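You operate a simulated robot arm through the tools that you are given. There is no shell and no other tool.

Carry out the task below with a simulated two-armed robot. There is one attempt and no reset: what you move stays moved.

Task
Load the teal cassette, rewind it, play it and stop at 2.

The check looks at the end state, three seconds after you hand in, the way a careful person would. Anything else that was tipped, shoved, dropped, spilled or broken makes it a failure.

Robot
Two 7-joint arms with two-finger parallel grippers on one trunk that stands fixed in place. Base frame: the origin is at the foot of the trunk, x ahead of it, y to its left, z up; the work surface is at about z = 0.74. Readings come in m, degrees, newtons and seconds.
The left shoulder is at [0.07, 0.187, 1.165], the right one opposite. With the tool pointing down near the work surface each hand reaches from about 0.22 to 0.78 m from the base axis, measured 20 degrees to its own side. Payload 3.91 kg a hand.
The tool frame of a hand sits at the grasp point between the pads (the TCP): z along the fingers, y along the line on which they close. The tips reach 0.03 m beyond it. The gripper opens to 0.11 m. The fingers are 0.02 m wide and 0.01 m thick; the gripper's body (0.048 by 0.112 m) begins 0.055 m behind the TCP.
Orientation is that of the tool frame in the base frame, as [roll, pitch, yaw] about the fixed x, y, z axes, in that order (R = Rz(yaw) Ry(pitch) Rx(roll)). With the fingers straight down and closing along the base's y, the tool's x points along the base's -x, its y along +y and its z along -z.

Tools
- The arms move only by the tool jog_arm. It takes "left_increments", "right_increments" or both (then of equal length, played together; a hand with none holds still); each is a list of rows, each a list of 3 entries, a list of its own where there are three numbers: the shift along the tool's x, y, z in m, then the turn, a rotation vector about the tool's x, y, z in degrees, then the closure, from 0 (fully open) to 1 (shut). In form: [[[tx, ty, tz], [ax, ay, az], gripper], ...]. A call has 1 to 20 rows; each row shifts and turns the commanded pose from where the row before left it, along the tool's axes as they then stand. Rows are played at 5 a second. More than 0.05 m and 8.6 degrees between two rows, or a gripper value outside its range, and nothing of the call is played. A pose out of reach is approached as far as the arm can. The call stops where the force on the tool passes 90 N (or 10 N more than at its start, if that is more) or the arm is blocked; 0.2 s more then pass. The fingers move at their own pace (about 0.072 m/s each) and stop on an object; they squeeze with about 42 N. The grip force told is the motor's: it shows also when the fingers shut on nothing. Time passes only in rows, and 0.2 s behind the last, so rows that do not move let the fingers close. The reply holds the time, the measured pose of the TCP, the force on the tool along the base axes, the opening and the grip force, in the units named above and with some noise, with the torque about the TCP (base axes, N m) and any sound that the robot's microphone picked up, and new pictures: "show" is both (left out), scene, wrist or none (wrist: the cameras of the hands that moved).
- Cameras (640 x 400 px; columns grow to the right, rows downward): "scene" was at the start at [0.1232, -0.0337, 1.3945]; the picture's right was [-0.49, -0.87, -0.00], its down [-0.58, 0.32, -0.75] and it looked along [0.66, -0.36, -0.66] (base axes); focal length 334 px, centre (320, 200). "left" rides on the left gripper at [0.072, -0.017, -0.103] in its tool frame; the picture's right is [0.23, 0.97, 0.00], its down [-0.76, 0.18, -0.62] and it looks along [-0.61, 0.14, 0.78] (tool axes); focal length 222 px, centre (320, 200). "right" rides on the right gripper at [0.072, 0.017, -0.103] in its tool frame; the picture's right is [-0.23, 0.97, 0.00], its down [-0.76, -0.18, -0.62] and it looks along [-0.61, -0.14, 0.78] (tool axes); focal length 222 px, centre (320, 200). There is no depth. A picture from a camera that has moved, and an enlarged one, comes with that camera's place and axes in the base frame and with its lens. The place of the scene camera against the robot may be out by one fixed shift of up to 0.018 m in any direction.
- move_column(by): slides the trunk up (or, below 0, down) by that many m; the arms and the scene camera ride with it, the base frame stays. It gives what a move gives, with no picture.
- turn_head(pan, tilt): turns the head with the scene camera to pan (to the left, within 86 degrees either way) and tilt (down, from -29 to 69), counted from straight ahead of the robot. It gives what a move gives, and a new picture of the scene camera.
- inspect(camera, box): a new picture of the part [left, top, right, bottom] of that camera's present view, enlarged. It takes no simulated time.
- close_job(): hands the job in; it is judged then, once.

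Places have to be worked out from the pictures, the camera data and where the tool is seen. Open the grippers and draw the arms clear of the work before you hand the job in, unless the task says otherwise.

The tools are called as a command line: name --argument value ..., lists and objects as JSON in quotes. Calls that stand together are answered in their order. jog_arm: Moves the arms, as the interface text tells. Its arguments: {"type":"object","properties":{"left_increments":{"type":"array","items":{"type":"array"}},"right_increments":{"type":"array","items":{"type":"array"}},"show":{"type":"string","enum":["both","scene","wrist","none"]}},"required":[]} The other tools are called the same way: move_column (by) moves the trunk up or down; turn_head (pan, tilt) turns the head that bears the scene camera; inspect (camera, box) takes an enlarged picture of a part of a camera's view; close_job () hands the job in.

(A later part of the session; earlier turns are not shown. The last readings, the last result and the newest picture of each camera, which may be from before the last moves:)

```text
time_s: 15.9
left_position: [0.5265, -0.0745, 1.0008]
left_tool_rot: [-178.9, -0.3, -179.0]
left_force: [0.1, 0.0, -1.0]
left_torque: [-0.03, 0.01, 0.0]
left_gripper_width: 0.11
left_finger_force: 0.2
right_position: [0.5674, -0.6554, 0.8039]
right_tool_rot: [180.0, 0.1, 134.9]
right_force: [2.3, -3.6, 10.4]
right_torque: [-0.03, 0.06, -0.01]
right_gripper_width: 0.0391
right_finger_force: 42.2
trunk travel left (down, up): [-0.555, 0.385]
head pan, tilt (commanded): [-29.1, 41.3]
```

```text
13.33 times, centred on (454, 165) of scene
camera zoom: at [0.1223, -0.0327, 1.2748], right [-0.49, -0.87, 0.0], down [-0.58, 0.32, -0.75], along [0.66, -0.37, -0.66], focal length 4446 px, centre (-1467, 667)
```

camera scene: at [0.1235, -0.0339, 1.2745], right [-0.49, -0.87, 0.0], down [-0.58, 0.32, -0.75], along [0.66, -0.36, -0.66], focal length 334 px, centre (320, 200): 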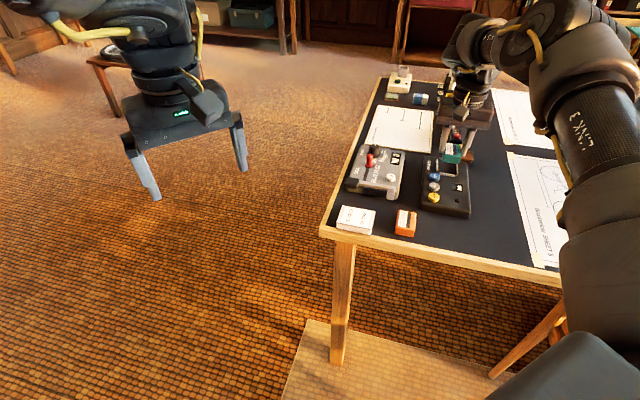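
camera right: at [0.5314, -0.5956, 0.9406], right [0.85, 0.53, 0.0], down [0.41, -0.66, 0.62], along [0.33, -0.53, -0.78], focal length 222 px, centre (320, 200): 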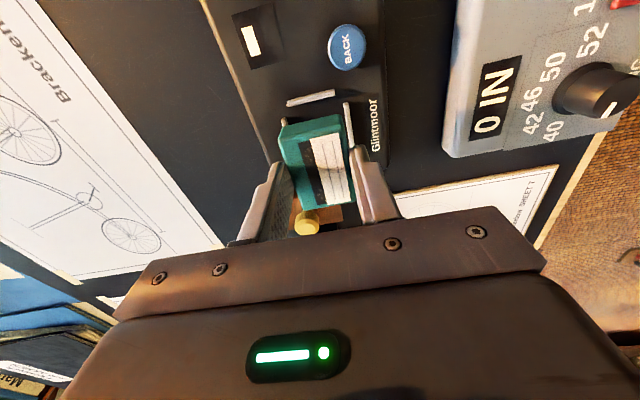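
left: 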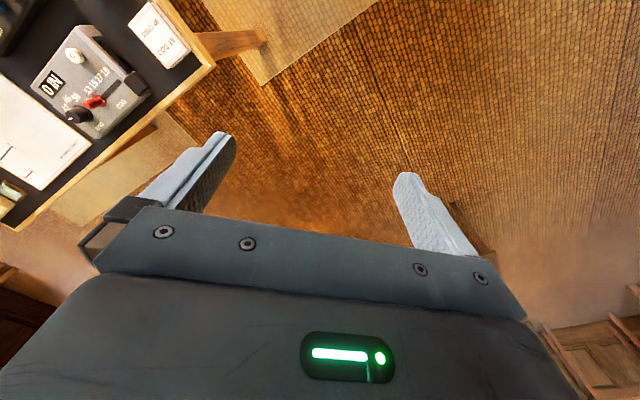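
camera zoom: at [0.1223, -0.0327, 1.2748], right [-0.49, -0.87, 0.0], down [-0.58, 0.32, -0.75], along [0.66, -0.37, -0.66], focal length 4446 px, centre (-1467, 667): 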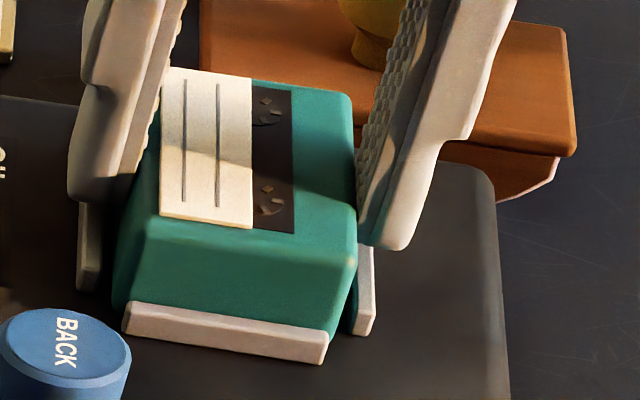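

About 4–5 mm of the end face is hidden behind the near ridge, so the cassette is down in the well, resting on the floor. I open the fingers modestly and lift straight up.

jog_arm --right_increments '[[[0, 0, 0], [0, 0, 0], 0.58], [[0, 0, 0], [0, 0, 0], 0.52], [[0, 0, 0], [0, 0, 0], 0.48], [[0, 0, 0], [0, 0, 0], 0.48], [[0, 0, -0.005], [0, 0, 0], 0.48], [[0, 0, -0.02], [0, 0, 0], 0.48], [[0, 0, -0.04], [0, 0, 0], 0.48], [[0, 0, -0.04], [0, 0, 0], 0.48], [[0, 0, 0], [0, 0, 0], 0.48]]' --show "both"

inspect --camera "scene" --box '[412, 140, 492, 204]'

inspect --camera "right" --box '[240, 0, 400, 200]'

```text
time_s: 17.9
left_position: [0.5261, -0.0755, 0.9997]
left_tool_rot: [-178.9, -0.3, -179.1]
left_force: [0.0, -0.4, 0.4]
left_torque: [0.02, 0.04, -0.02]
left_gripper_width: 0.11
left_finger_force: 0.0
right_position: [0.5684, -0.6568, 0.9069]
right_tool_rot: [180.0, -0.1, 134.9]
right_force: [0.9, 0.4, 0.3]
right_torque: [0.04, -0.03, 0.01]
right_gripper_width: 0.0575
right_finger_force: 0.1
trunk travel left (down, up): [-0.555, 0.385]
head pan, tilt (commanded): [-29.1, 41.3]
camera scene: at [0.1235, -0.0344, 1.2745], right [-0.49, -0.87, 0.0], down [-0.58, 0.32, -0.75], along [0.66, -0.36, -0.66], focal length 334 px, centre (320, 200)
camera right: at [0.5308, -0.5941, 1.0105], right [0.85, 0.53, 0.0], down [0.41, -0.66, 0.62], along [0.33, -0.53, -0.78], focal length 222 px, centre (320, 200)
```

scene: 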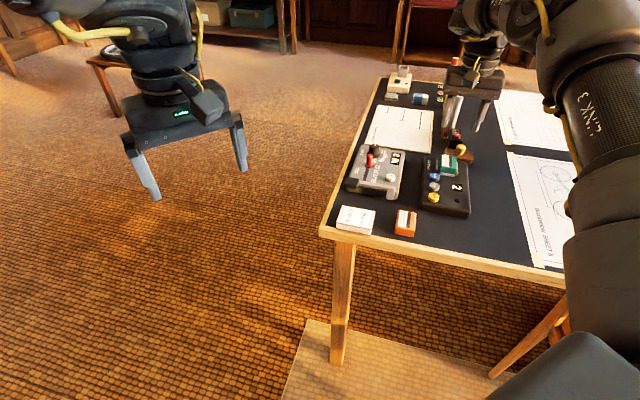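
right: 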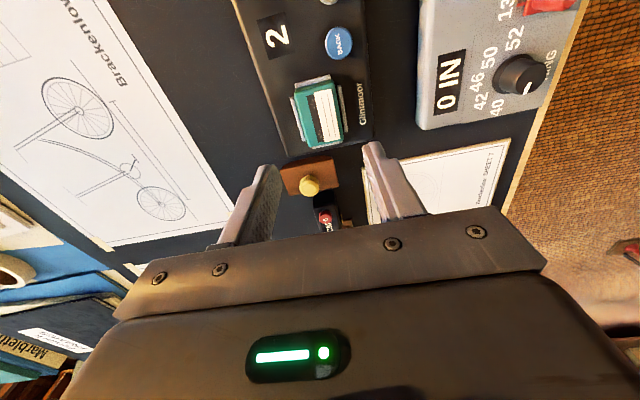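

```text
6.25 times, centred on (452, 172) of scene
camera zoom: at [0.1235, -0.0344, 1.2745], right [-0.49, -0.87, 0.0], down [-0.58, 0.32, -0.75], along [0.66, -0.36, -0.66], focal length 2084 px, centre (-505, 375)
```

zoom: 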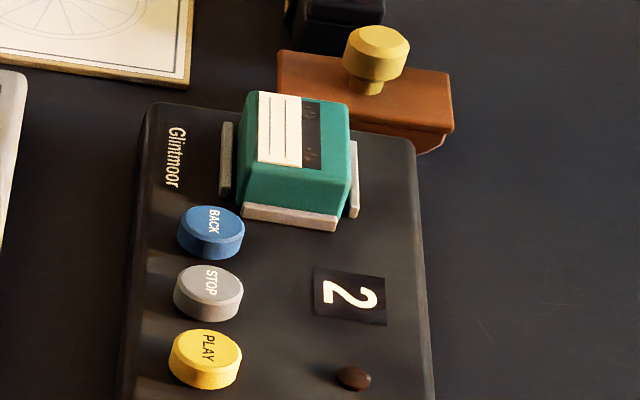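

```text
2.00 times, centred on (320, 100) of right
camera zoom: at [0.5308, -0.5941, 1.0105], right [0.85, 0.53, 0.0], down [0.41, -0.66, 0.62], along [0.33, -0.53, -0.78], focal length 444 px, centre (320, 400)
```

zoom: 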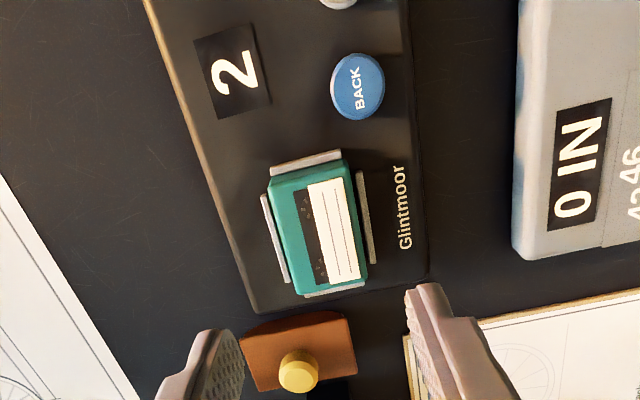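

The cassette sits in the well and the counter reads 2. Next I shut the gripper and go over the BACK button (about [0.552, -0.597]), stopping ~3 cm above it to check alignment.

jog_arm --right_increments '[[[0.027, 0.0153, 0], [0, 0, 0], 1], [[0.027, 0.0154, 0], [0, 0, 0], 1], [[0, 0, 0.035], [0, 0, 0], 1], [[0, 0, 0.035], [0, 0, 0], 1], [[0, 0, 0], [0, 0, 0], 1], [[0, 0, 0], [0, 0, 0], 1]]' --show "both"

inspect --camera "right" --box '[220, 60, 420, 220]'

inspect --camera "scene" --box '[412, 140, 492, 214]'

```text
time_s: 19.3
left_position: [0.5266, -0.076, 0.9999]
left_tool_rot: [-178.9, -0.3, -179.0]
left_force: [0.5, 0.8, -0.1]
left_torque: [0.0, 0.0, -0.03]
left_gripper_width: 0.1102
left_finger_force: 0.0
right_position: [0.5514, -0.597, 0.8372]
right_tool_rot: [180.0, -0.1, 135.0]
right_force: [0.6, 0.7, -0.7]
right_torque: [-0.01, -0.02, 0.0]
right_gripper_width: 0.0
right_finger_force: 37.7
trunk travel left (down, up): [-0.555, 0.385]
head pan, tilt (commanded): [-29.1, 41.3]
camera scene: at [0.1235, -0.0341, 1.2745], right [-0.49, -0.87, 0.0], down [-0.58, 0.32, -0.75], along [0.66, -0.36, -0.66], focal length 334 px, centre (320, 200)
camera right: at [0.514, -0.534, 0.9393], right [0.85, 0.53, 0.0], down [0.41, -0.66, 0.62], along [0.33, -0.53, -0.78], focal length 222 px, centre (320, 200)
```

scene: 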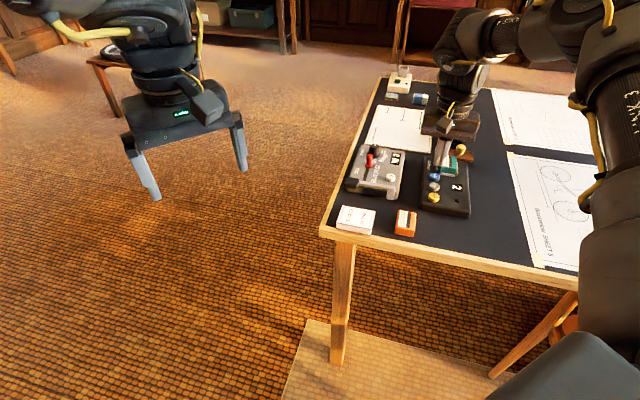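
right: 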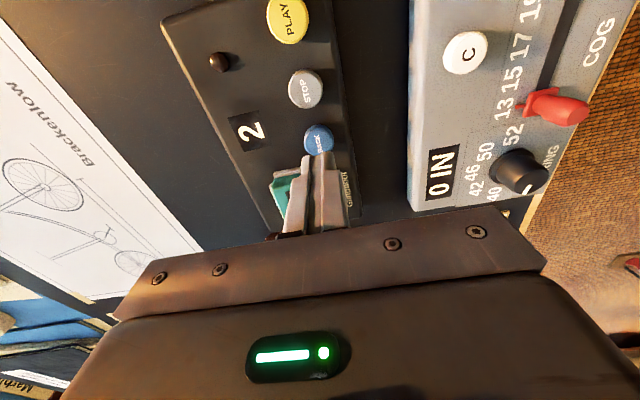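

```text
2.50 times, centred on (320, 140) of right
camera zoom: at [0.514, -0.534, 0.9393], right [0.85, 0.53, 0.0], down [0.41, -0.66, 0.62], along [0.33, -0.53, -0.78], focal length 555 px, centre (320, 350)
```

zoom: 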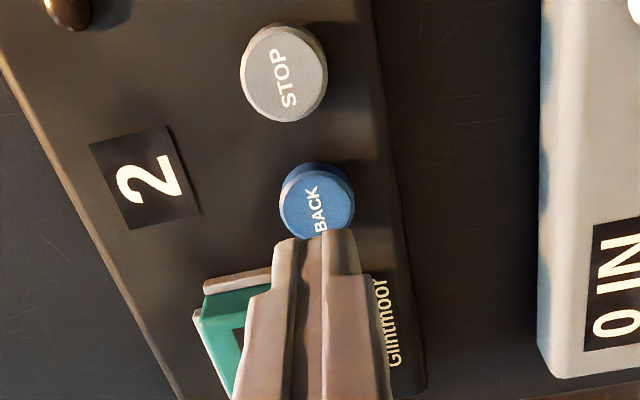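

```text
5.41 times, centred on (452, 177) of scene
camera zoom: at [0.1235, -0.0341, 1.2745], right [-0.49, -0.87, 0.0], down [-0.58, 0.32, -0.75], along [0.66, -0.36, -0.66], focal length 1802 px, centre (-394, 324)
```

zoom: 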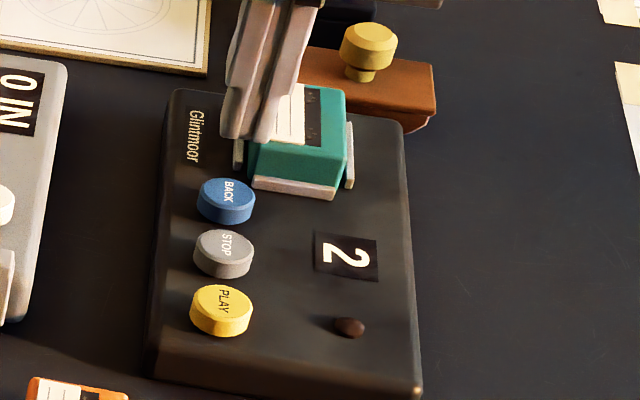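

The closed fingers are centred over BACK within ~1.5 mm. I descend to just above the button top.

jog_arm --right_increments '[[[0.001, 0, 0.015], [0, 0, 0], 1], [[0, 0, 0.011], [0, 0, 0], 1], [[0, 0, 0], [0, 0, 0], 1]]' --show "none"

inspect --camera "scene" --box '[412, 140, 492, 214]'

inspect --camera "right" --box '[220, 100, 420, 220]'

```text
time_s: 20.1
left_position: [0.5263, -0.0744, 1.001]
left_tool_rot: [-178.9, -0.2, -179.0]
left_force: [-0.1, 0.3, 0.5]
left_torque: [-0.02, -0.01, 0.04]
left_gripper_width: 0.1101
left_finger_force: 0.2
right_position: [0.5518, -0.596, 0.8117]
right_tool_rot: [-179.9, 0.0, 135.0]
right_force: [-0.3, 0.2, 0.3]
right_torque: [-0.01, -0.01, -0.01]
right_gripper_width: 0.0
right_finger_force: 37.6
trunk travel left (down, up): [-0.555, 0.385]
head pan, tilt (commanded): [-29.1, 41.3]
```

```text
5.41 times, centred on (452, 177) of scene
camera zoom: at [0.1231, -0.0334, 1.2746], right [-0.49, -0.87, 0.0], down [-0.58, 0.32, -0.75], along [0.66, -0.36, -0.66], focal length 1802 px, centre (-394, 324)
```

zoom: 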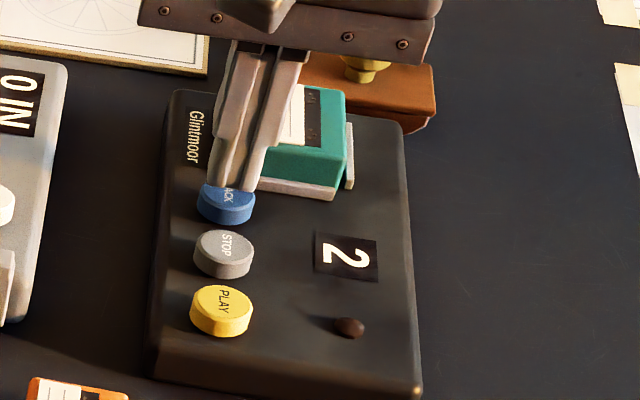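

```text
3.20 times, centred on (320, 160) of right
camera zoom: at [0.5129, -0.533, 0.9143], right [0.85, 0.53, 0.0], down [0.41, -0.66, 0.62], along [0.33, -0.53, -0.78], focal length 711 px, centre (320, 328)
```

zoom: 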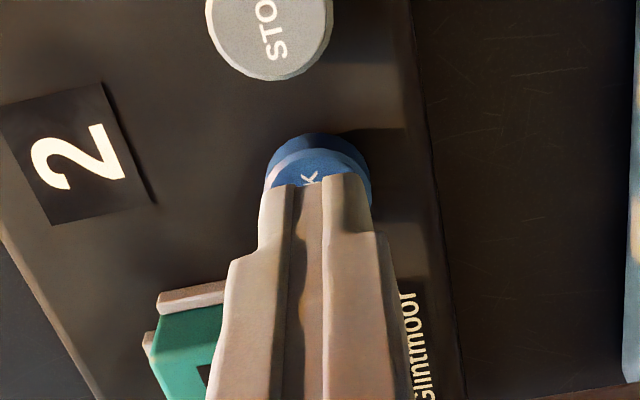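

Tips are just above BACK and the counter stays visible. I press down in small steps and read the force.

jog_arm --right_increments '[[[0, 0, 0.003], [0, 0, 0], 1], [[0, 0, 0.002], [0, 0, 0], 1]]' --show "none"

inspect --camera "right" --box '[220, 100, 420, 220]'

```text
time_s: 20.7
left_position: [0.5276, -0.0747, 1.0002]
left_tool_rot: [-178.9, -0.4, -179.0]
left_force: [0.0, 0.3, 0.2]
left_torque: [0.01, 0.02, -0.02]
left_gripper_width: 0.1101
left_finger_force: 0.0
right_position: [0.5516, -0.5961, 0.8052]
right_tool_rot: [180.0, -0.2, 135.0]
right_force: [-0.7, 0.4, -0.2]
right_torque: [-0.01, -0.01, 0.0]
right_gripper_width: 0.0
right_finger_force: 37.9
trunk travel left (down, up): [-0.555, 0.385]
head pan, tilt (commanded): [-29.1, 41.3]
```

```text
3.20 times, centred on (320, 160) of right
camera zoom: at [0.513, -0.5333, 0.9087], right [0.85, 0.53, 0.0], down [0.41, -0.66, 0.62], along [0.33, -0.53, -0.78], focal length 711 px, centre (320, 328)
```

zoom: 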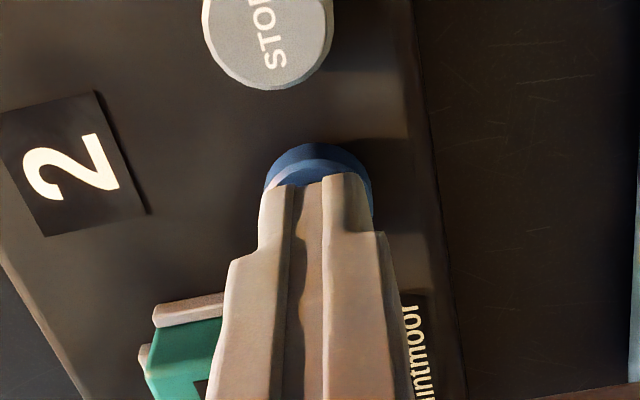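

No contact yet at tip z 0.775. I press 3 mm further.

jog_arm --right_increments '[[[0, 0, 0.002], [0, 0, 0], 1], [[0, 0, 0.0015], [0, 0, 0], 1]]' --show "none"

inspect --camera "right" --box '[220, 100, 420, 220]'

```text
time_s: 21.3
left_position: [0.5271, -0.0749, 0.9996]
left_tool_rot: [-178.9, -0.2, -179.1]
left_force: [0.7, 0.6, -0.5]
left_torque: [0.02, 0.01, 0.03]
left_gripper_width: 0.11
left_finger_force: 0.0
right_position: [0.5505, -0.5963, 0.8016]
right_tool_rot: [-180.0, 0.0, 135.0]
right_force: [-1.0, -0.4, 0.7]
right_torque: [-0.06, -0.01, 0.02]
right_gripper_width: 0.0001
right_finger_force: 38.0
trunk travel left (down, up): [-0.555, 0.385]
head pan, tilt (commanded): [-29.1, 41.3]
heard: click
```

```text
3.20 times, centred on (320, 160) of right
camera zoom: at [0.513, -0.5329, 0.9055], right [0.85, 0.53, 0.0], down [0.41, -0.66, 0.62], along [0.33, -0.53, -0.78], focal length 711 px, centre (320, 328)
```

zoom: 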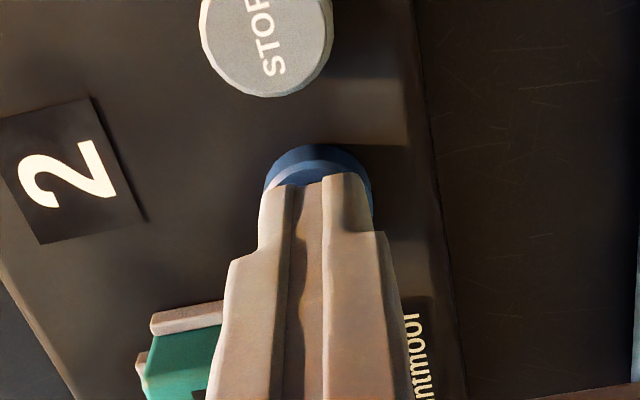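

A click was heard: BACK is pressed. I hold for a moment and watch the counter.

jog_arm --right_increments '[[[0, 0, 0], [0, 0, 0], 1], [[0, 0, 0], [0, 0, 0], 1]]' --show "none"

inspect --camera "right" --box '[200, 60, 420, 220]'

inspect --camera "scene" --box '[412, 140, 492, 214]'

```text
time_s: 21.9
left_position: [0.5267, -0.0747, 1.0]
left_tool_rot: [-178.9, -0.2, -179.0]
left_force: [0.5, -0.3, 0.0]
left_torque: [-0.01, 0.04, -0.01]
left_gripper_width: 0.11
left_finger_force: 0.0
right_position: [0.5514, -0.5965, 0.802]
right_tool_rot: [180.0, 0.0, 135.0]
right_force: [0.7, -0.5, 2.3]
right_torque: [-0.07, -0.01, 0.01]
right_gripper_width: 0.0001
right_finger_force: 37.9
trunk travel left (down, up): [-0.555, 0.385]
head pan, tilt (commanded): [-29.1, 41.3]
```

```text
2.50 times, centred on (310, 140) of right
camera zoom: at [0.513, -0.533, 0.9054], right [0.85, 0.53, 0.0], down [0.41, -0.66, 0.62], along [0.33, -0.53, -0.78], focal length 555 px, centre (345, 350)
```

zoom: 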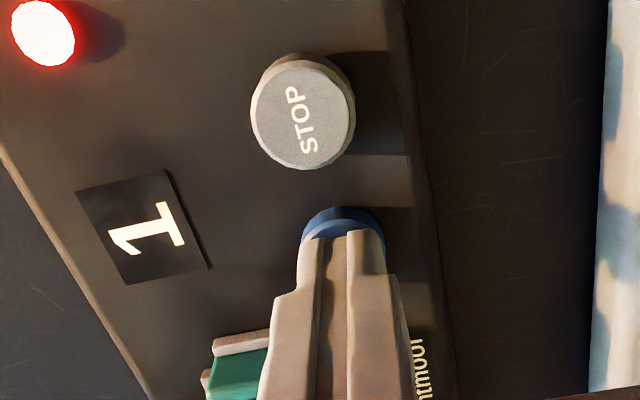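

```text
5.41 times, centred on (452, 177) of scene
camera zoom: at [0.1231, -0.0336, 1.2745], right [-0.49, -0.87, 0.0], down [-0.58, 0.32, -0.75], along [0.66, -0.36, -0.66], focal length 1802 px, centre (-394, 324)
```

zoom: 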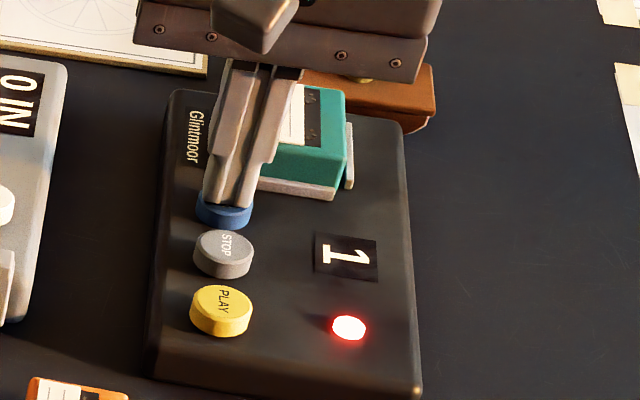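

Counter dropped to 1 and the lamp lit: it is rewinding. I lift off the button to see whether it keeps rewinding by itself.

jog_arm --right_increments '[[[0, 0, -0.01], [0, 0, 0], 1]]' --show "none"

inspect --camera "right" --box '[200, 60, 420, 220]'

```text
time_s: 22.3
left_position: [0.526, -0.0744, 1.0002]
left_tool_rot: [-178.9, -0.2, -179.1]
left_force: [0.5, -0.1, 0.2]
left_torque: [0.0, -0.01, -0.03]
left_gripper_width: 0.11
left_finger_force: 0.1
right_position: [0.5515, -0.5955, 0.8125]
right_tool_rot: [180.0, 0.0, 135.0]
right_force: [-1.2, -0.1, 0.4]
right_torque: [0.01, 0.0, 0.01]
right_gripper_width: 0.0
right_finger_force: 37.9
trunk travel left (down, up): [-0.555, 0.385]
head pan, tilt (commanded): [-29.1, 41.3]
```

```text
2.50 times, centred on (310, 140) of right
camera zoom: at [0.5127, -0.5326, 0.9156], right [0.85, 0.53, 0.0], down [0.41, -0.66, 0.62], along [0.33, -0.53, -0.78], focal length 555 px, centre (345, 350)
```

zoom: 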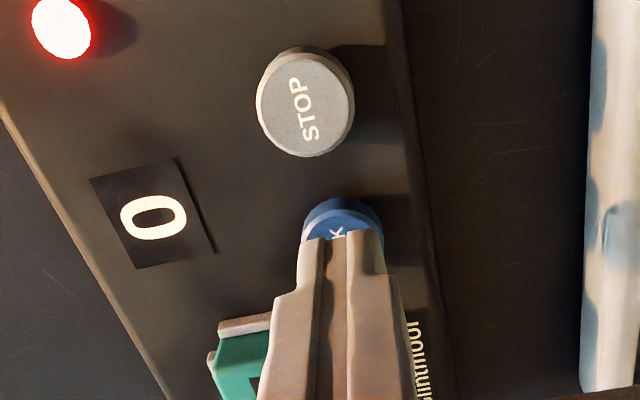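

Counter is at 0, lamp still lit. I wait briefly above the button to see if it stops by itself.

jog_arm --right_increments '[[[0, 0, -0.01], [0, 0, 0], 1], [[0, 0, 0], [0, 0, 0], 1], [[0, 0, 0], [0, 0, 0], 1]]' --show "none"

inspect --camera "right" --box '[200, 60, 420, 220]'

inspect --camera "scene" --box '[412, 140, 492, 214]'

```text
time_s: 23.1
left_position: [0.526, -0.0759, 1.0009]
left_tool_rot: [-178.9, -0.4, -179.0]
left_force: [-0.3, 0.3, 0.8]
left_torque: [-0.03, 0.01, -0.01]
left_gripper_width: 0.1101
left_finger_force: 0.2
right_position: [0.5525, -0.5955, 0.8221]
right_tool_rot: [180.0, 0.0, 135.1]
right_force: [-0.2, -1.1, 0.5]
right_torque: [-0.03, -0.03, -0.03]
right_gripper_width: 0.0
right_finger_force: 37.7
trunk travel left (down, up): [-0.555, 0.385]
head pan, tilt (commanded): [-29.1, 41.3]
```

```text
2.50 times, centred on (310, 140) of right
camera zoom: at [0.5133, -0.5328, 0.9254], right [0.85, 0.53, 0.0], down [0.41, -0.66, 0.62], along [0.33, -0.53, -0.78], focal length 555 px, centre (345, 350)
```

zoom: 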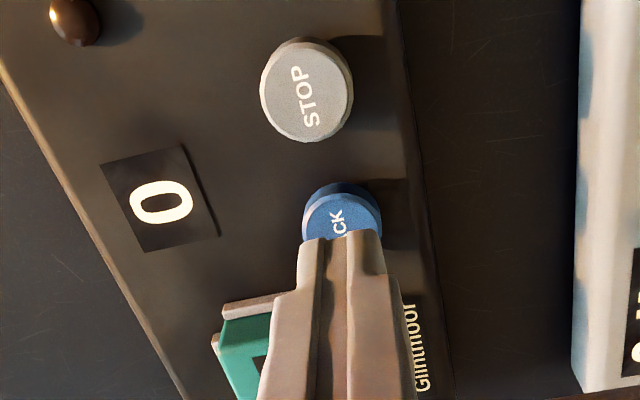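

```text
5.41 times, centred on (452, 177) of scene
camera zoom: at [0.1232, -0.0336, 1.2745], right [-0.49, -0.87, 0.0], down [-0.58, 0.32, -0.75], along [0.66, -0.36, -0.66], focal length 1802 px, centre (-394, 324)
```

zoom: 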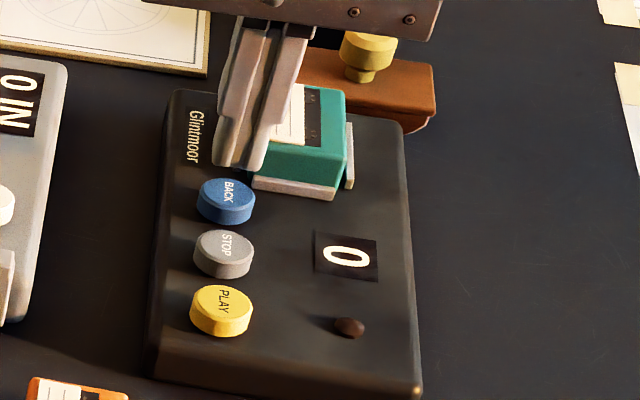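

Rewind finished: counter 0, lamp off. Now I move over PLAY (about 0.077 m along tool +x), staying above the buttons.

jog_arm --right_increments '[[[0.026, 0, 0], [0, 0, 0], 1], [[0.026, 0, 0], [0, 0, 0], 1], [[0.025, -0.0005, 0], [0, 0, 0], 1], [[0, 0, 0], [0, 0, 0], 1], [[0, 0, 0], [0, 0, 0], 1]]' --show "none"

inspect --camera "right" --box '[200, 60, 420, 220]'

inspect --camera "scene" --box '[412, 140, 492, 214]'

```text
time_s: 24.3
left_position: [0.5266, -0.0746, 0.9994]
left_tool_rot: [-179.0, -0.3, -179.0]
left_force: [1.1, 0.3, -0.4]
left_torque: [0.03, 0.01, 0.02]
left_gripper_width: 0.1099
left_finger_force: 0.0
right_position: [0.4974, -0.5403, 0.8226]
right_tool_rot: [-180.0, -0.1, 135.1]
right_force: [0.3, 0.1, -0.4]
right_torque: [0.0, 0.01, 0.03]
right_gripper_width: 0.0
right_finger_force: 37.8
trunk travel left (down, up): [-0.555, 0.385]
head pan, tilt (commanded): [-29.1, 41.3]
```

```text
2.50 times, centred on (310, 140) of right
camera zoom: at [0.4583, -0.4784, 0.9256], right [0.85, 0.53, 0.0], down [0.41, -0.66, 0.62], along [0.33, -0.53, -0.78], focal length 555 px, centre (345, 350)
```

zoom: 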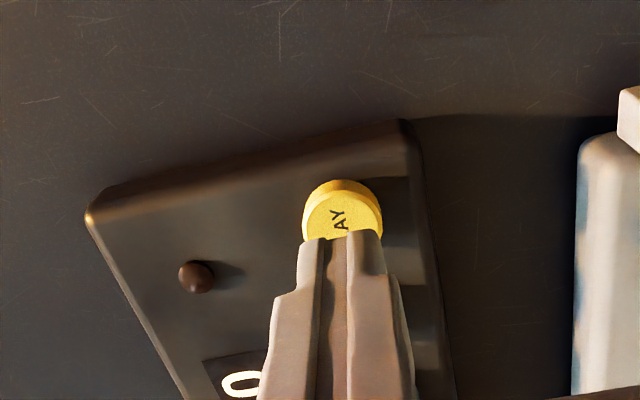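

```text
5.41 times, centred on (452, 177) of scene
camera zoom: at [0.123, -0.0336, 1.2745], right [-0.49, -0.87, 0.0], down [-0.58, 0.32, -0.75], along [0.66, -0.36, -0.66], focal length 1802 px, centre (-394, 324)
```

zoom: 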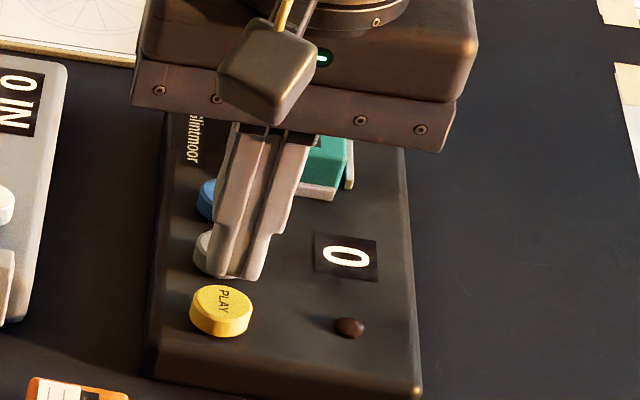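

PLAY appears at the same spot relative to the fingers as BACK did, so it is aligned. I press PLAY, lift, and slide to just above STOP in one sequence, then read the counter.

jog_arm --right_increments '[[[0, 0, 0.012], [0, 0, 0], 1], [[0, 0, 0.0085], [0, 0, 0], 1], [[0, 0, 0], [0, 0, 0], 1], [[0, 0, -0.0145], [0, 0, 0], 1], [[-0.0385, 0, 0], [0, 0, 0], 1], [[0, 0, 0.006], [0, 0, 0], 1]]' --show "none"

inspect --camera "scene" --box '[412, 140, 492, 214]'

inspect --camera "right" --box '[200, 60, 420, 220]'

```text
time_s: 25.7
left_position: [0.5269, -0.0749, 1.0011]
left_tool_rot: [-178.9, -0.3, -179.0]
left_force: [0.4, -0.3, 1.4]
left_torque: [-0.03, 0.02, 0.01]
left_gripper_width: 0.11
left_finger_force: 0.1
right_position: [0.5225, -0.5684, 0.8122]
right_tool_rot: [179.8, 0.0, 135.0]
right_force: [-0.1, 0.0, 0.7]
right_torque: [-0.02, 0.0, -0.02]
right_gripper_width: 0.0001
right_finger_force: 38.2
trunk travel left (down, up): [-0.555, 0.385]
head pan, tilt (commanded): [-29.1, 41.3]
heard: click
```

```text
5.41 times, centred on (452, 177) of scene
camera zoom: at [0.1222, -0.0338, 1.2747], right [-0.49, -0.87, 0.0], down [-0.58, 0.32, -0.75], along [0.66, -0.36, -0.66], focal length 1802 px, centre (-394, 324)
```

zoom: 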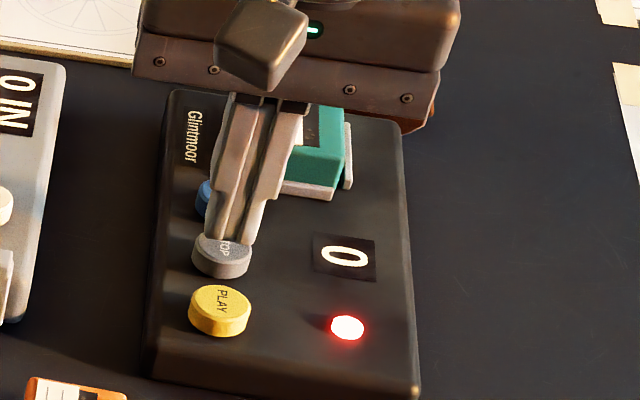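

```text
2.50 times, centred on (310, 140) of right
camera zoom: at [0.4853, -0.5068, 0.9138], right [0.85, 0.53, 0.0], down [0.41, -0.66, 0.62], along [0.33, -0.53, -0.78], focal length 555 px, centre (345, 350)
```

zoom: 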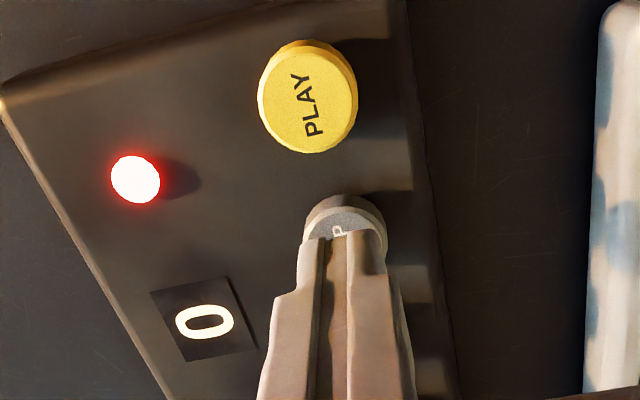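

PLAY clicked, lamp lit, counter still 0, and the fingers are right above STOP. I creep slightly closer and keep watching the counter.

jog_arm --right_increments '[[[0, 0, 0.003], [0, 0, 0], 1]]' --show "none"

inspect --camera "right" --box '[200, 60, 420, 220]'

```text
time_s: 26.1
left_position: [0.5267, -0.0754, 1.0011]
left_tool_rot: [-178.9, -0.3, -178.9]
left_force: [0.4, -0.2, -1.1]
left_torque: [-0.01, 0.01, 0.02]
left_gripper_width: 0.1099
left_finger_force: 0.1
right_position: [0.5247, -0.5701, 0.8069]
right_tool_rot: [180.0, -0.1, 135.0]
right_force: [0.5, 0.1, 0.8]
right_torque: [0.0, -0.03, 0.05]
right_gripper_width: 0.0
right_finger_force: 37.6
trunk travel left (down, up): [-0.555, 0.385]
head pan, tilt (commanded): [-29.1, 41.3]
```

```text
2.50 times, centred on (310, 140) of right
camera zoom: at [0.486, -0.5067, 0.9101], right [0.85, 0.53, 0.0], down [0.41, -0.66, 0.62], along [0.33, -0.53, -0.78], focal length 555 px, centre (345, 350)
```

zoom: 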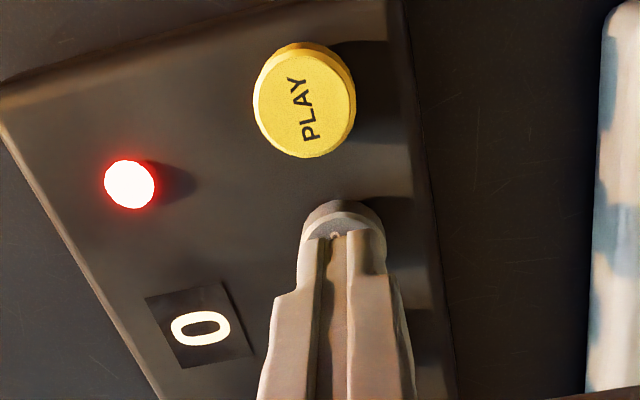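

Still 0 at 26.1 s. I wait in short holds, counter in view.

jog_arm --right_increments '[[[0, 0, 0], [0, 0, 0], 1]]' --show "none"

inspect --camera "right" --box '[200, 100, 420, 220]'

```text
time_s: 26.5
left_position: [0.5265, -0.0759, 1.0005]
left_tool_rot: [-178.8, -0.3, -179.0]
left_force: [0.4, -0.8, 0.1]
left_torque: [0.02, 0.0, 0.0]
left_gripper_width: 0.1101
left_finger_force: 0.0
right_position: [0.5245, -0.5689, 0.8078]
right_tool_rot: [179.9, -0.1, 135.0]
right_force: [0.0, 0.5, 0.2]
right_torque: [-0.04, -0.01, 0.04]
right_gripper_width: 0.0
right_finger_force: 37.4
trunk travel left (down, up): [-0.555, 0.385]
head pan, tilt (commanded): [-29.1, 41.3]
```

```text
2.91 times, centred on (310, 160) of right
camera zoom: at [0.486, -0.5064, 0.9102], right [0.85, 0.53, 0.0], down [0.41, -0.66, 0.62], along [0.33, -0.53, -0.78], focal length 646 px, centre (349, 316)
```

zoom: 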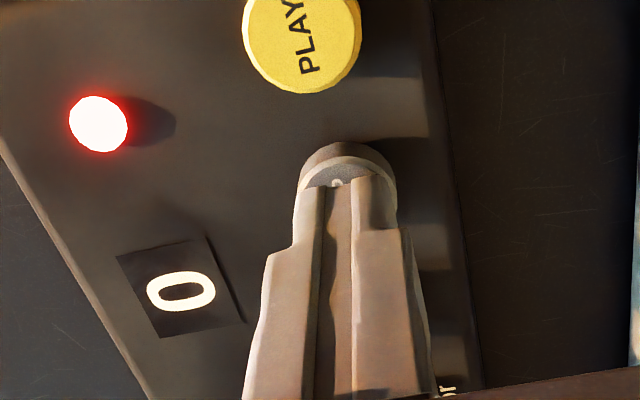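

Still 0 at 26.5 s; I keep waiting.

jog_arm --right_increments '[[[0, 0, 0], [0, 0, 0], 1]]' --show "none"

inspect --camera "right" --box '[200, 100, 420, 220]'

```text
time_s: 26.9
left_position: [0.5273, -0.0742, 1.0006]
left_tool_rot: [-178.9, -0.2, -179.0]
left_force: [-0.9, 0.2, 0.4]
left_torque: [-0.01, 0.0, 0.02]
left_gripper_width: 0.1099
left_finger_force: 0.0
right_position: [0.525, -0.5694, 0.8083]
right_tool_rot: [180.0, 0.0, 135.1]
right_force: [0.2, 0.2, 0.0]
right_torque: [-0.01, 0.0, 0.0]
right_gripper_width: 0.0
right_finger_force: 37.6
trunk travel left (down, up): [-0.555, 0.385]
head pan, tilt (commanded): [-29.1, 41.3]
```

```text
2.91 times, centred on (310, 160) of right
camera zoom: at [0.4858, -0.5064, 0.9104], right [0.85, 0.53, 0.0], down [0.41, -0.66, 0.62], along [0.33, -0.53, -0.78], focal length 646 px, centre (349, 316)
```

zoom: 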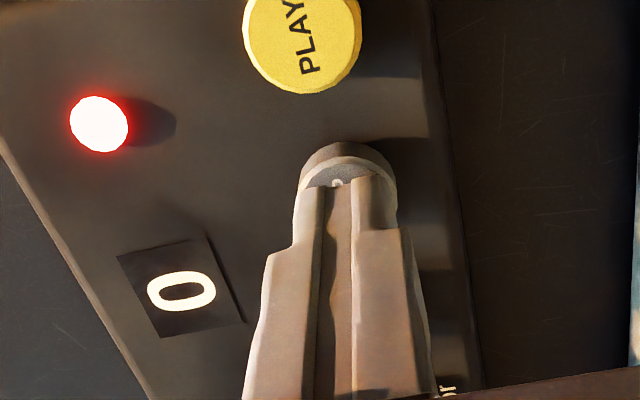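

Still 0 at 26.9 s, so play is slow (over 2 s per count). I continue holding in short waits.

jog_arm --right_increments '[[[0, 0, 0], [0, 0, 0], 1], [[0, 0, 0], [0, 0, 0], 1]]' --show "none"

inspect --camera "right" --box '[200, 100, 420, 220]'

```text
time_s: 27.5
left_position: [0.5272, -0.0748, 1.0011]
left_tool_rot: [-178.9, -0.2, -179.0]
left_force: [0.1, -0.4, -1.2]
left_torque: [-0.02, 0.02, 0.0]
left_gripper_width: 0.1098
left_finger_force: 0.0
right_position: [0.5243, -0.5685, 0.8077]
right_tool_rot: [180.0, 0.0, 135.1]
right_force: [-0.3, -0.6, -0.7]
right_torque: [0.04, 0.0, -0.01]
right_gripper_width: 0.0
right_finger_force: 37.5
trunk travel left (down, up): [-0.555, 0.385]
head pan, tilt (commanded): [-29.1, 41.3]
```

```text
2.91 times, centred on (310, 160) of right
camera zoom: at [0.4858, -0.5064, 0.9104], right [0.85, 0.53, 0.0], down [0.41, -0.66, 0.62], along [0.33, -0.53, -0.78], focal length 646 px, centre (349, 316)
```

zoom: 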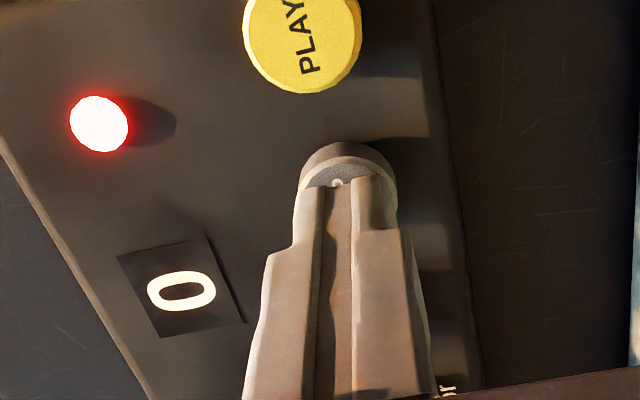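

Still 0 at 27.5 s; waiting further in 0.6 s steps.

jog_arm --right_increments '[[[0, 0, 0], [0, 0, 0], 1], [[0, 0, 0], [0, 0, 0], 1]]' --show "none"

inspect --camera "right" --box '[200, 100, 420, 220]'

```text
time_s: 28.1
left_position: [0.5265, -0.0742, 1.0004]
left_tool_rot: [-178.9, -0.3, -179.0]
left_force: [0.9, -0.2, 0.3]
left_torque: [0.01, -0.01, -0.01]
left_gripper_width: 0.1101
left_finger_force: 0.0
right_position: [0.5248, -0.569, 0.808]
right_tool_rot: [179.9, 0.0, 135.0]
right_force: [0.8, 0.0, 0.4]
right_torque: [-0.01, 0.02, 0.01]
right_gripper_width: 0.0001
right_finger_force: 37.2
trunk travel left (down, up): [-0.555, 0.385]
head pan, tilt (commanded): [-29.1, 41.3]
```

```text
2.91 times, centred on (310, 160) of right
camera zoom: at [0.4858, -0.5064, 0.9104], right [0.85, 0.53, 0.0], down [0.41, -0.66, 0.62], along [0.33, -0.53, -0.78], focal length 646 px, centre (349, 316)
```

zoom: 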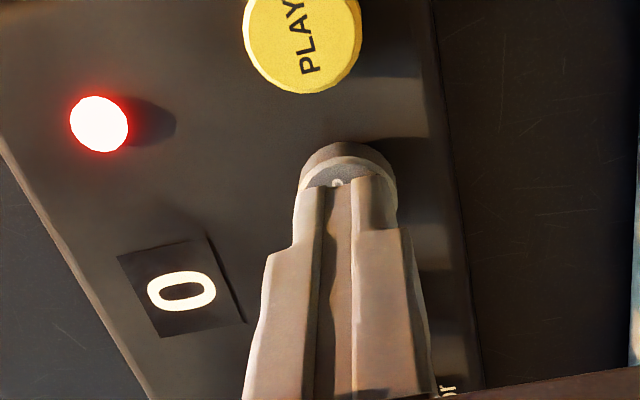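

Still 0 at 28.1 s with the lamp on. I wait on.

jog_arm --right_increments '[[[0, 0, 0], [0, 0, 0], 1], [[0, 0, 0], [0, 0, 0], 1], [[0, 0, 0], [0, 0, 0], 1]]' --show "none"

inspect --camera "right" --box '[200, 100, 420, 220]'

```text
time_s: 28.9
left_position: [0.5267, -0.0748, 0.9998]
left_tool_rot: [-178.9, -0.3, -179.0]
left_force: [0.1, 0.6, -0.9]
left_torque: [-0.04, 0.0, -0.04]
left_gripper_width: 0.11
left_finger_force: 0.1
right_position: [0.5235, -0.5685, 0.8068]
right_tool_rot: [180.0, 0.1, 135.0]
right_force: [0.5, 0.2, 0.0]
right_torque: [-0.02, -0.02, 0.01]
right_gripper_width: 0.0002
right_finger_force: 37.8
trunk travel left (down, up): [-0.555, 0.385]
head pan, tilt (commanded): [-29.1, 41.3]
```

```text
2.91 times, centred on (310, 160) of right
camera zoom: at [0.4858, -0.5064, 0.9104], right [0.85, 0.53, 0.0], down [0.41, -0.66, 0.62], along [0.33, -0.53, -0.78], focal length 646 px, centre (349, 316)
```

zoom: 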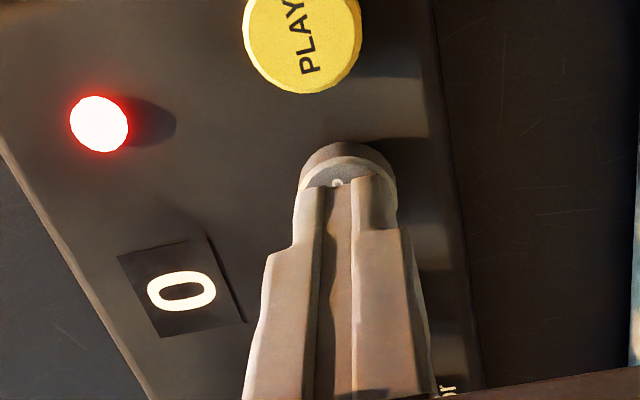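

Still 0 at 28.9 s (about 4 s of play). I keep waiting.

jog_arm --right_increments '[[[0, 0, 0], [0, 0, 0], 1], [[0, 0, 0], [0, 0, 0], 1], [[0, 0, 0], [0, 0, 0], 1]]' --show "none"

inspect --camera "right" --box '[200, 100, 420, 220]'

```text
time_s: 29.7
left_position: [0.5263, -0.0739, 1.0006]
left_tool_rot: [-178.9, -0.2, -179.0]
left_force: [-0.5, 0.1, 0.6]
left_torque: [-0.02, -0.01, 0.02]
left_gripper_width: 0.1102
left_finger_force: 0.0
right_position: [0.5242, -0.5689, 0.8065]
right_tool_rot: [-180.0, -0.1, 135.0]
right_force: [-0.2, 0.3, 0.3]
right_torque: [-0.02, -0.01, 0.0]
right_gripper_width: 0.0
right_finger_force: 37.9
trunk travel left (down, up): [-0.555, 0.385]
head pan, tilt (commanded): [-29.1, 41.3]
```

```text
2.91 times, centred on (310, 160) of right
camera zoom: at [0.4858, -0.5064, 0.9104], right [0.85, 0.53, 0.0], down [0.41, -0.66, 0.62], along [0.33, -0.53, -0.78], focal length 646 px, centre (349, 316)
```

zoom: 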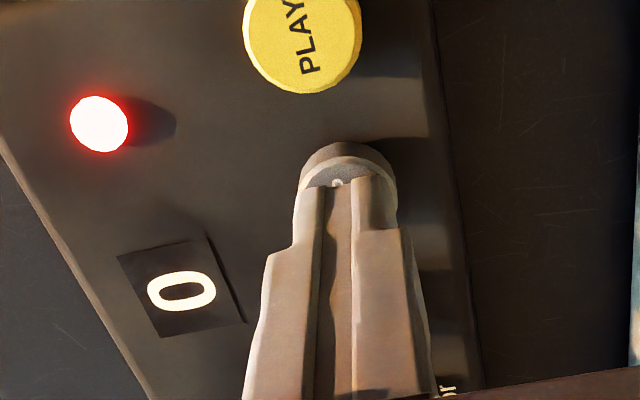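

Still 0 at 29.7 s. Play is slow, so 1 s waits are safe until the first count appears.

jog_arm --right_increments '[[[0, 0, 0], [0, 0, 0], 1], [[0, 0, 0], [0, 0, 0], 1], [[0, 0, 0], [0, 0, 0], 1], [[0, 0, 0], [0, 0, 0], 1]]' --show "none"

inspect --camera "right" --box '[200, 100, 420, 220]'

```text
time_s: 30.7
left_position: [0.527, -0.0747, 1.0003]
left_tool_rot: [-178.9, -0.4, -178.9]
left_force: [-0.3, -0.4, -0.3]
left_torque: [-0.04, 0.0, 0.0]
left_gripper_width: 0.1097
left_finger_force: 0.1
right_position: [0.5243, -0.5685, 0.807]
right_tool_rot: [-179.9, 0.1, 134.9]
right_force: [-0.2, 0.2, 0.3]
right_torque: [0.0, -0.02, 0.01]
right_gripper_width: 0.0
right_finger_force: 37.7
trunk travel left (down, up): [-0.555, 0.385]
head pan, tilt (commanded): [-29.1, 41.3]
```

```text
2.91 times, centred on (310, 160) of right
camera zoom: at [0.4858, -0.5064, 0.9104], right [0.85, 0.53, 0.0], down [0.41, -0.66, 0.62], along [0.33, -0.53, -0.78], focal length 646 px, centre (349, 316)
```

zoom: 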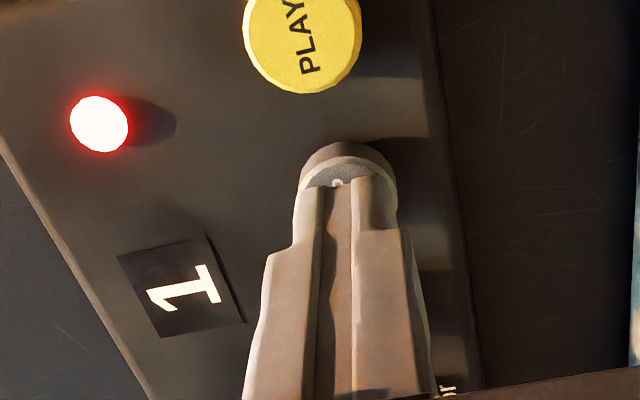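

Counter turned to 1 between 29.7 and 30.7 s, i.e. roughly 5–6 s per count. I wait ~3.8 s, then go in short steps to catch 2.

jog_arm --right_increments '[[[0, 0, 0], [0, 0, 0], 1], [[0, 0, 0], [0, 0, 0], 1], [[0, 0, 0], [0, 0, 0], 1], [[0, 0, 0], [0, 0, 0], 1], [[0, 0, 0], [0, 0, 0], 1], [[0, 0, 0], [0, 0, 0], 1], [[0, 0, 0], [0, 0, 0], 1], [[0, 0, 0], [0, 0, 0], 1], [[0, 0, 0], [0, 0, 0], 1], [[0, 0, 0], [0, 0, 0], 1], [[0, 0, 0], [0, 0, 0], 1], [[0, 0, 0], [0, 0, 0], 1], [[0, 0, 0], [0, 0, 0], 1], [[0, 0, 0], [0, 0, 0], 1], [[0, 0, 0], [0, 0, 0], 1], [[0, 0, 0], [0, 0, 0], 1], [[0, 0, 0], [0, 0, 0], 1], [[0, 0, 0], [0, 0, 0], 1]]' --show "none"

inspect --camera "right" --box '[200, 100, 420, 220]'

```text
time_s: 34.5
left_position: [0.5262, -0.0745, 1.0003]
left_tool_rot: [-178.9, -0.3, -179.0]
left_force: [-1.1, 0.3, -0.1]
left_torque: [-0.01, 0.03, 0.0]
left_gripper_width: 0.1099
left_finger_force: 0.1
right_position: [0.5246, -0.5689, 0.8085]
right_tool_rot: [-180.0, 0.0, 134.9]
right_force: [-1.3, 0.0, 0.3]
right_torque: [-0.02, -0.01, 0.01]
right_gripper_width: 0.0001
right_finger_force: 38.1
trunk travel left (down, up): [-0.555, 0.385]
head pan, tilt (commanded): [-29.1, 41.3]
```

```text
2.91 times, centred on (310, 160) of right
camera zoom: at [0.4858, -0.5064, 0.9104], right [0.85, 0.53, 0.0], down [0.41, -0.66, 0.62], along [0.33, -0.53, -0.78], focal length 646 px, centre (349, 316)
```

zoom: 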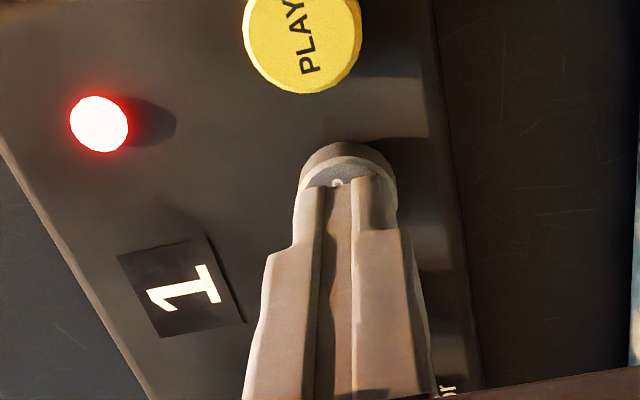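

Still 1 at 34.5 s. Short waits now until 2 shows.

jog_arm --right_increments '[[[0, 0, 0], [0, 0, 0], 1], [[0, 0, 0], [0, 0, 0], 1]]' --show "none"

inspect --camera "right" --box '[200, 100, 420, 220]'

```text
time_s: 35.1
left_position: [0.5275, -0.0755, 1.0008]
left_tool_rot: [-179.0, -0.2, -178.9]
left_force: [0.5, -0.6, 0.0]
left_torque: [0.0, 0.02, 0.01]
left_gripper_width: 0.11
left_finger_force: 0.1
right_position: [0.5247, -0.5683, 0.8069]
right_tool_rot: [-179.9, 0.0, 135.1]
right_force: [0.1, 0.4, 0.3]
right_torque: [0.01, 0.02, -0.04]
right_gripper_width: 0.0
right_finger_force: 37.9
trunk travel left (down, up): [-0.555, 0.385]
head pan, tilt (commanded): [-29.1, 41.3]
```

```text
2.91 times, centred on (310, 160) of right
camera zoom: at [0.4858, -0.5064, 0.9104], right [0.85, 0.53, 0.0], down [0.41, -0.66, 0.62], along [0.33, -0.53, -0.78], focal length 646 px, centre (349, 316)
```

zoom: 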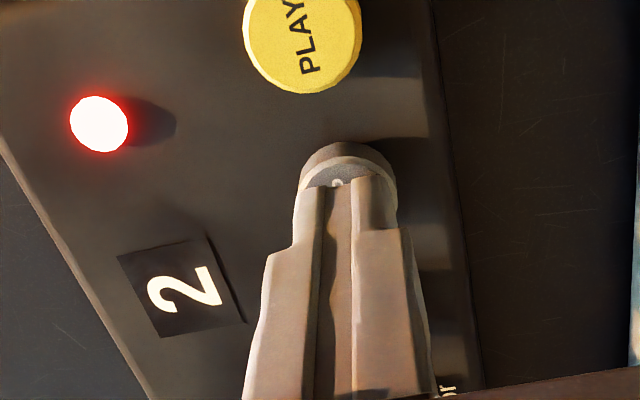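

The counter shows 2 at 35.1 s. Press STOP now.

jog_arm --right_increments '[[[0, 0, 0.004], [0, 0, 0], 1], [[0, 0, 0.0025], [0, 0, 0], 1]]' --show "none"

inspect --camera "right" --box '[200, 100, 420, 220]'

```text
time_s: 35.7
left_position: [0.5279, -0.0736, 1.0016]
left_tool_rot: [-178.8, -0.2, -179.1]
left_force: [-0.1, 0.5, -0.3]
left_torque: [0.02, 0.0, -0.01]
left_gripper_width: 0.1101
left_finger_force: 0.0
right_position: [0.5244, -0.5693, 0.8024]
right_tool_rot: [180.0, 0.0, 135.0]
right_force: [0.9, -0.3, 2.4]
right_torque: [0.01, -0.01, 0.06]
right_gripper_width: 0.0
right_finger_force: 38.0
trunk travel left (down, up): [-0.555, 0.385]
head pan, tilt (commanded): [-29.1, 41.3]
heard: click
```

```text
2.91 times, centred on (310, 160) of right
camera zoom: at [0.4855, -0.5062, 0.9043], right [0.85, 0.53, 0.0], down [0.41, -0.66, 0.62], along [0.33, -0.53, -0.78], focal length 646 px, centre (349, 316)
```

zoom: 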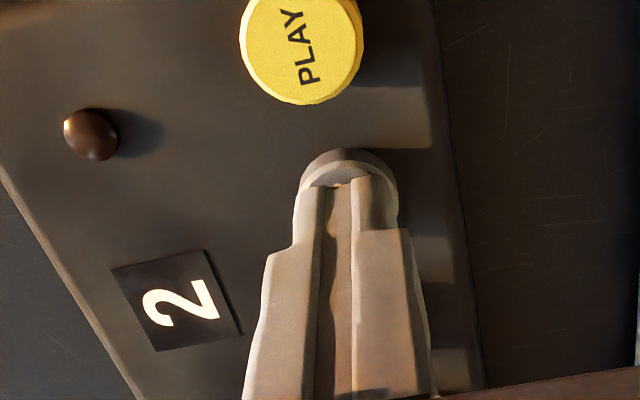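

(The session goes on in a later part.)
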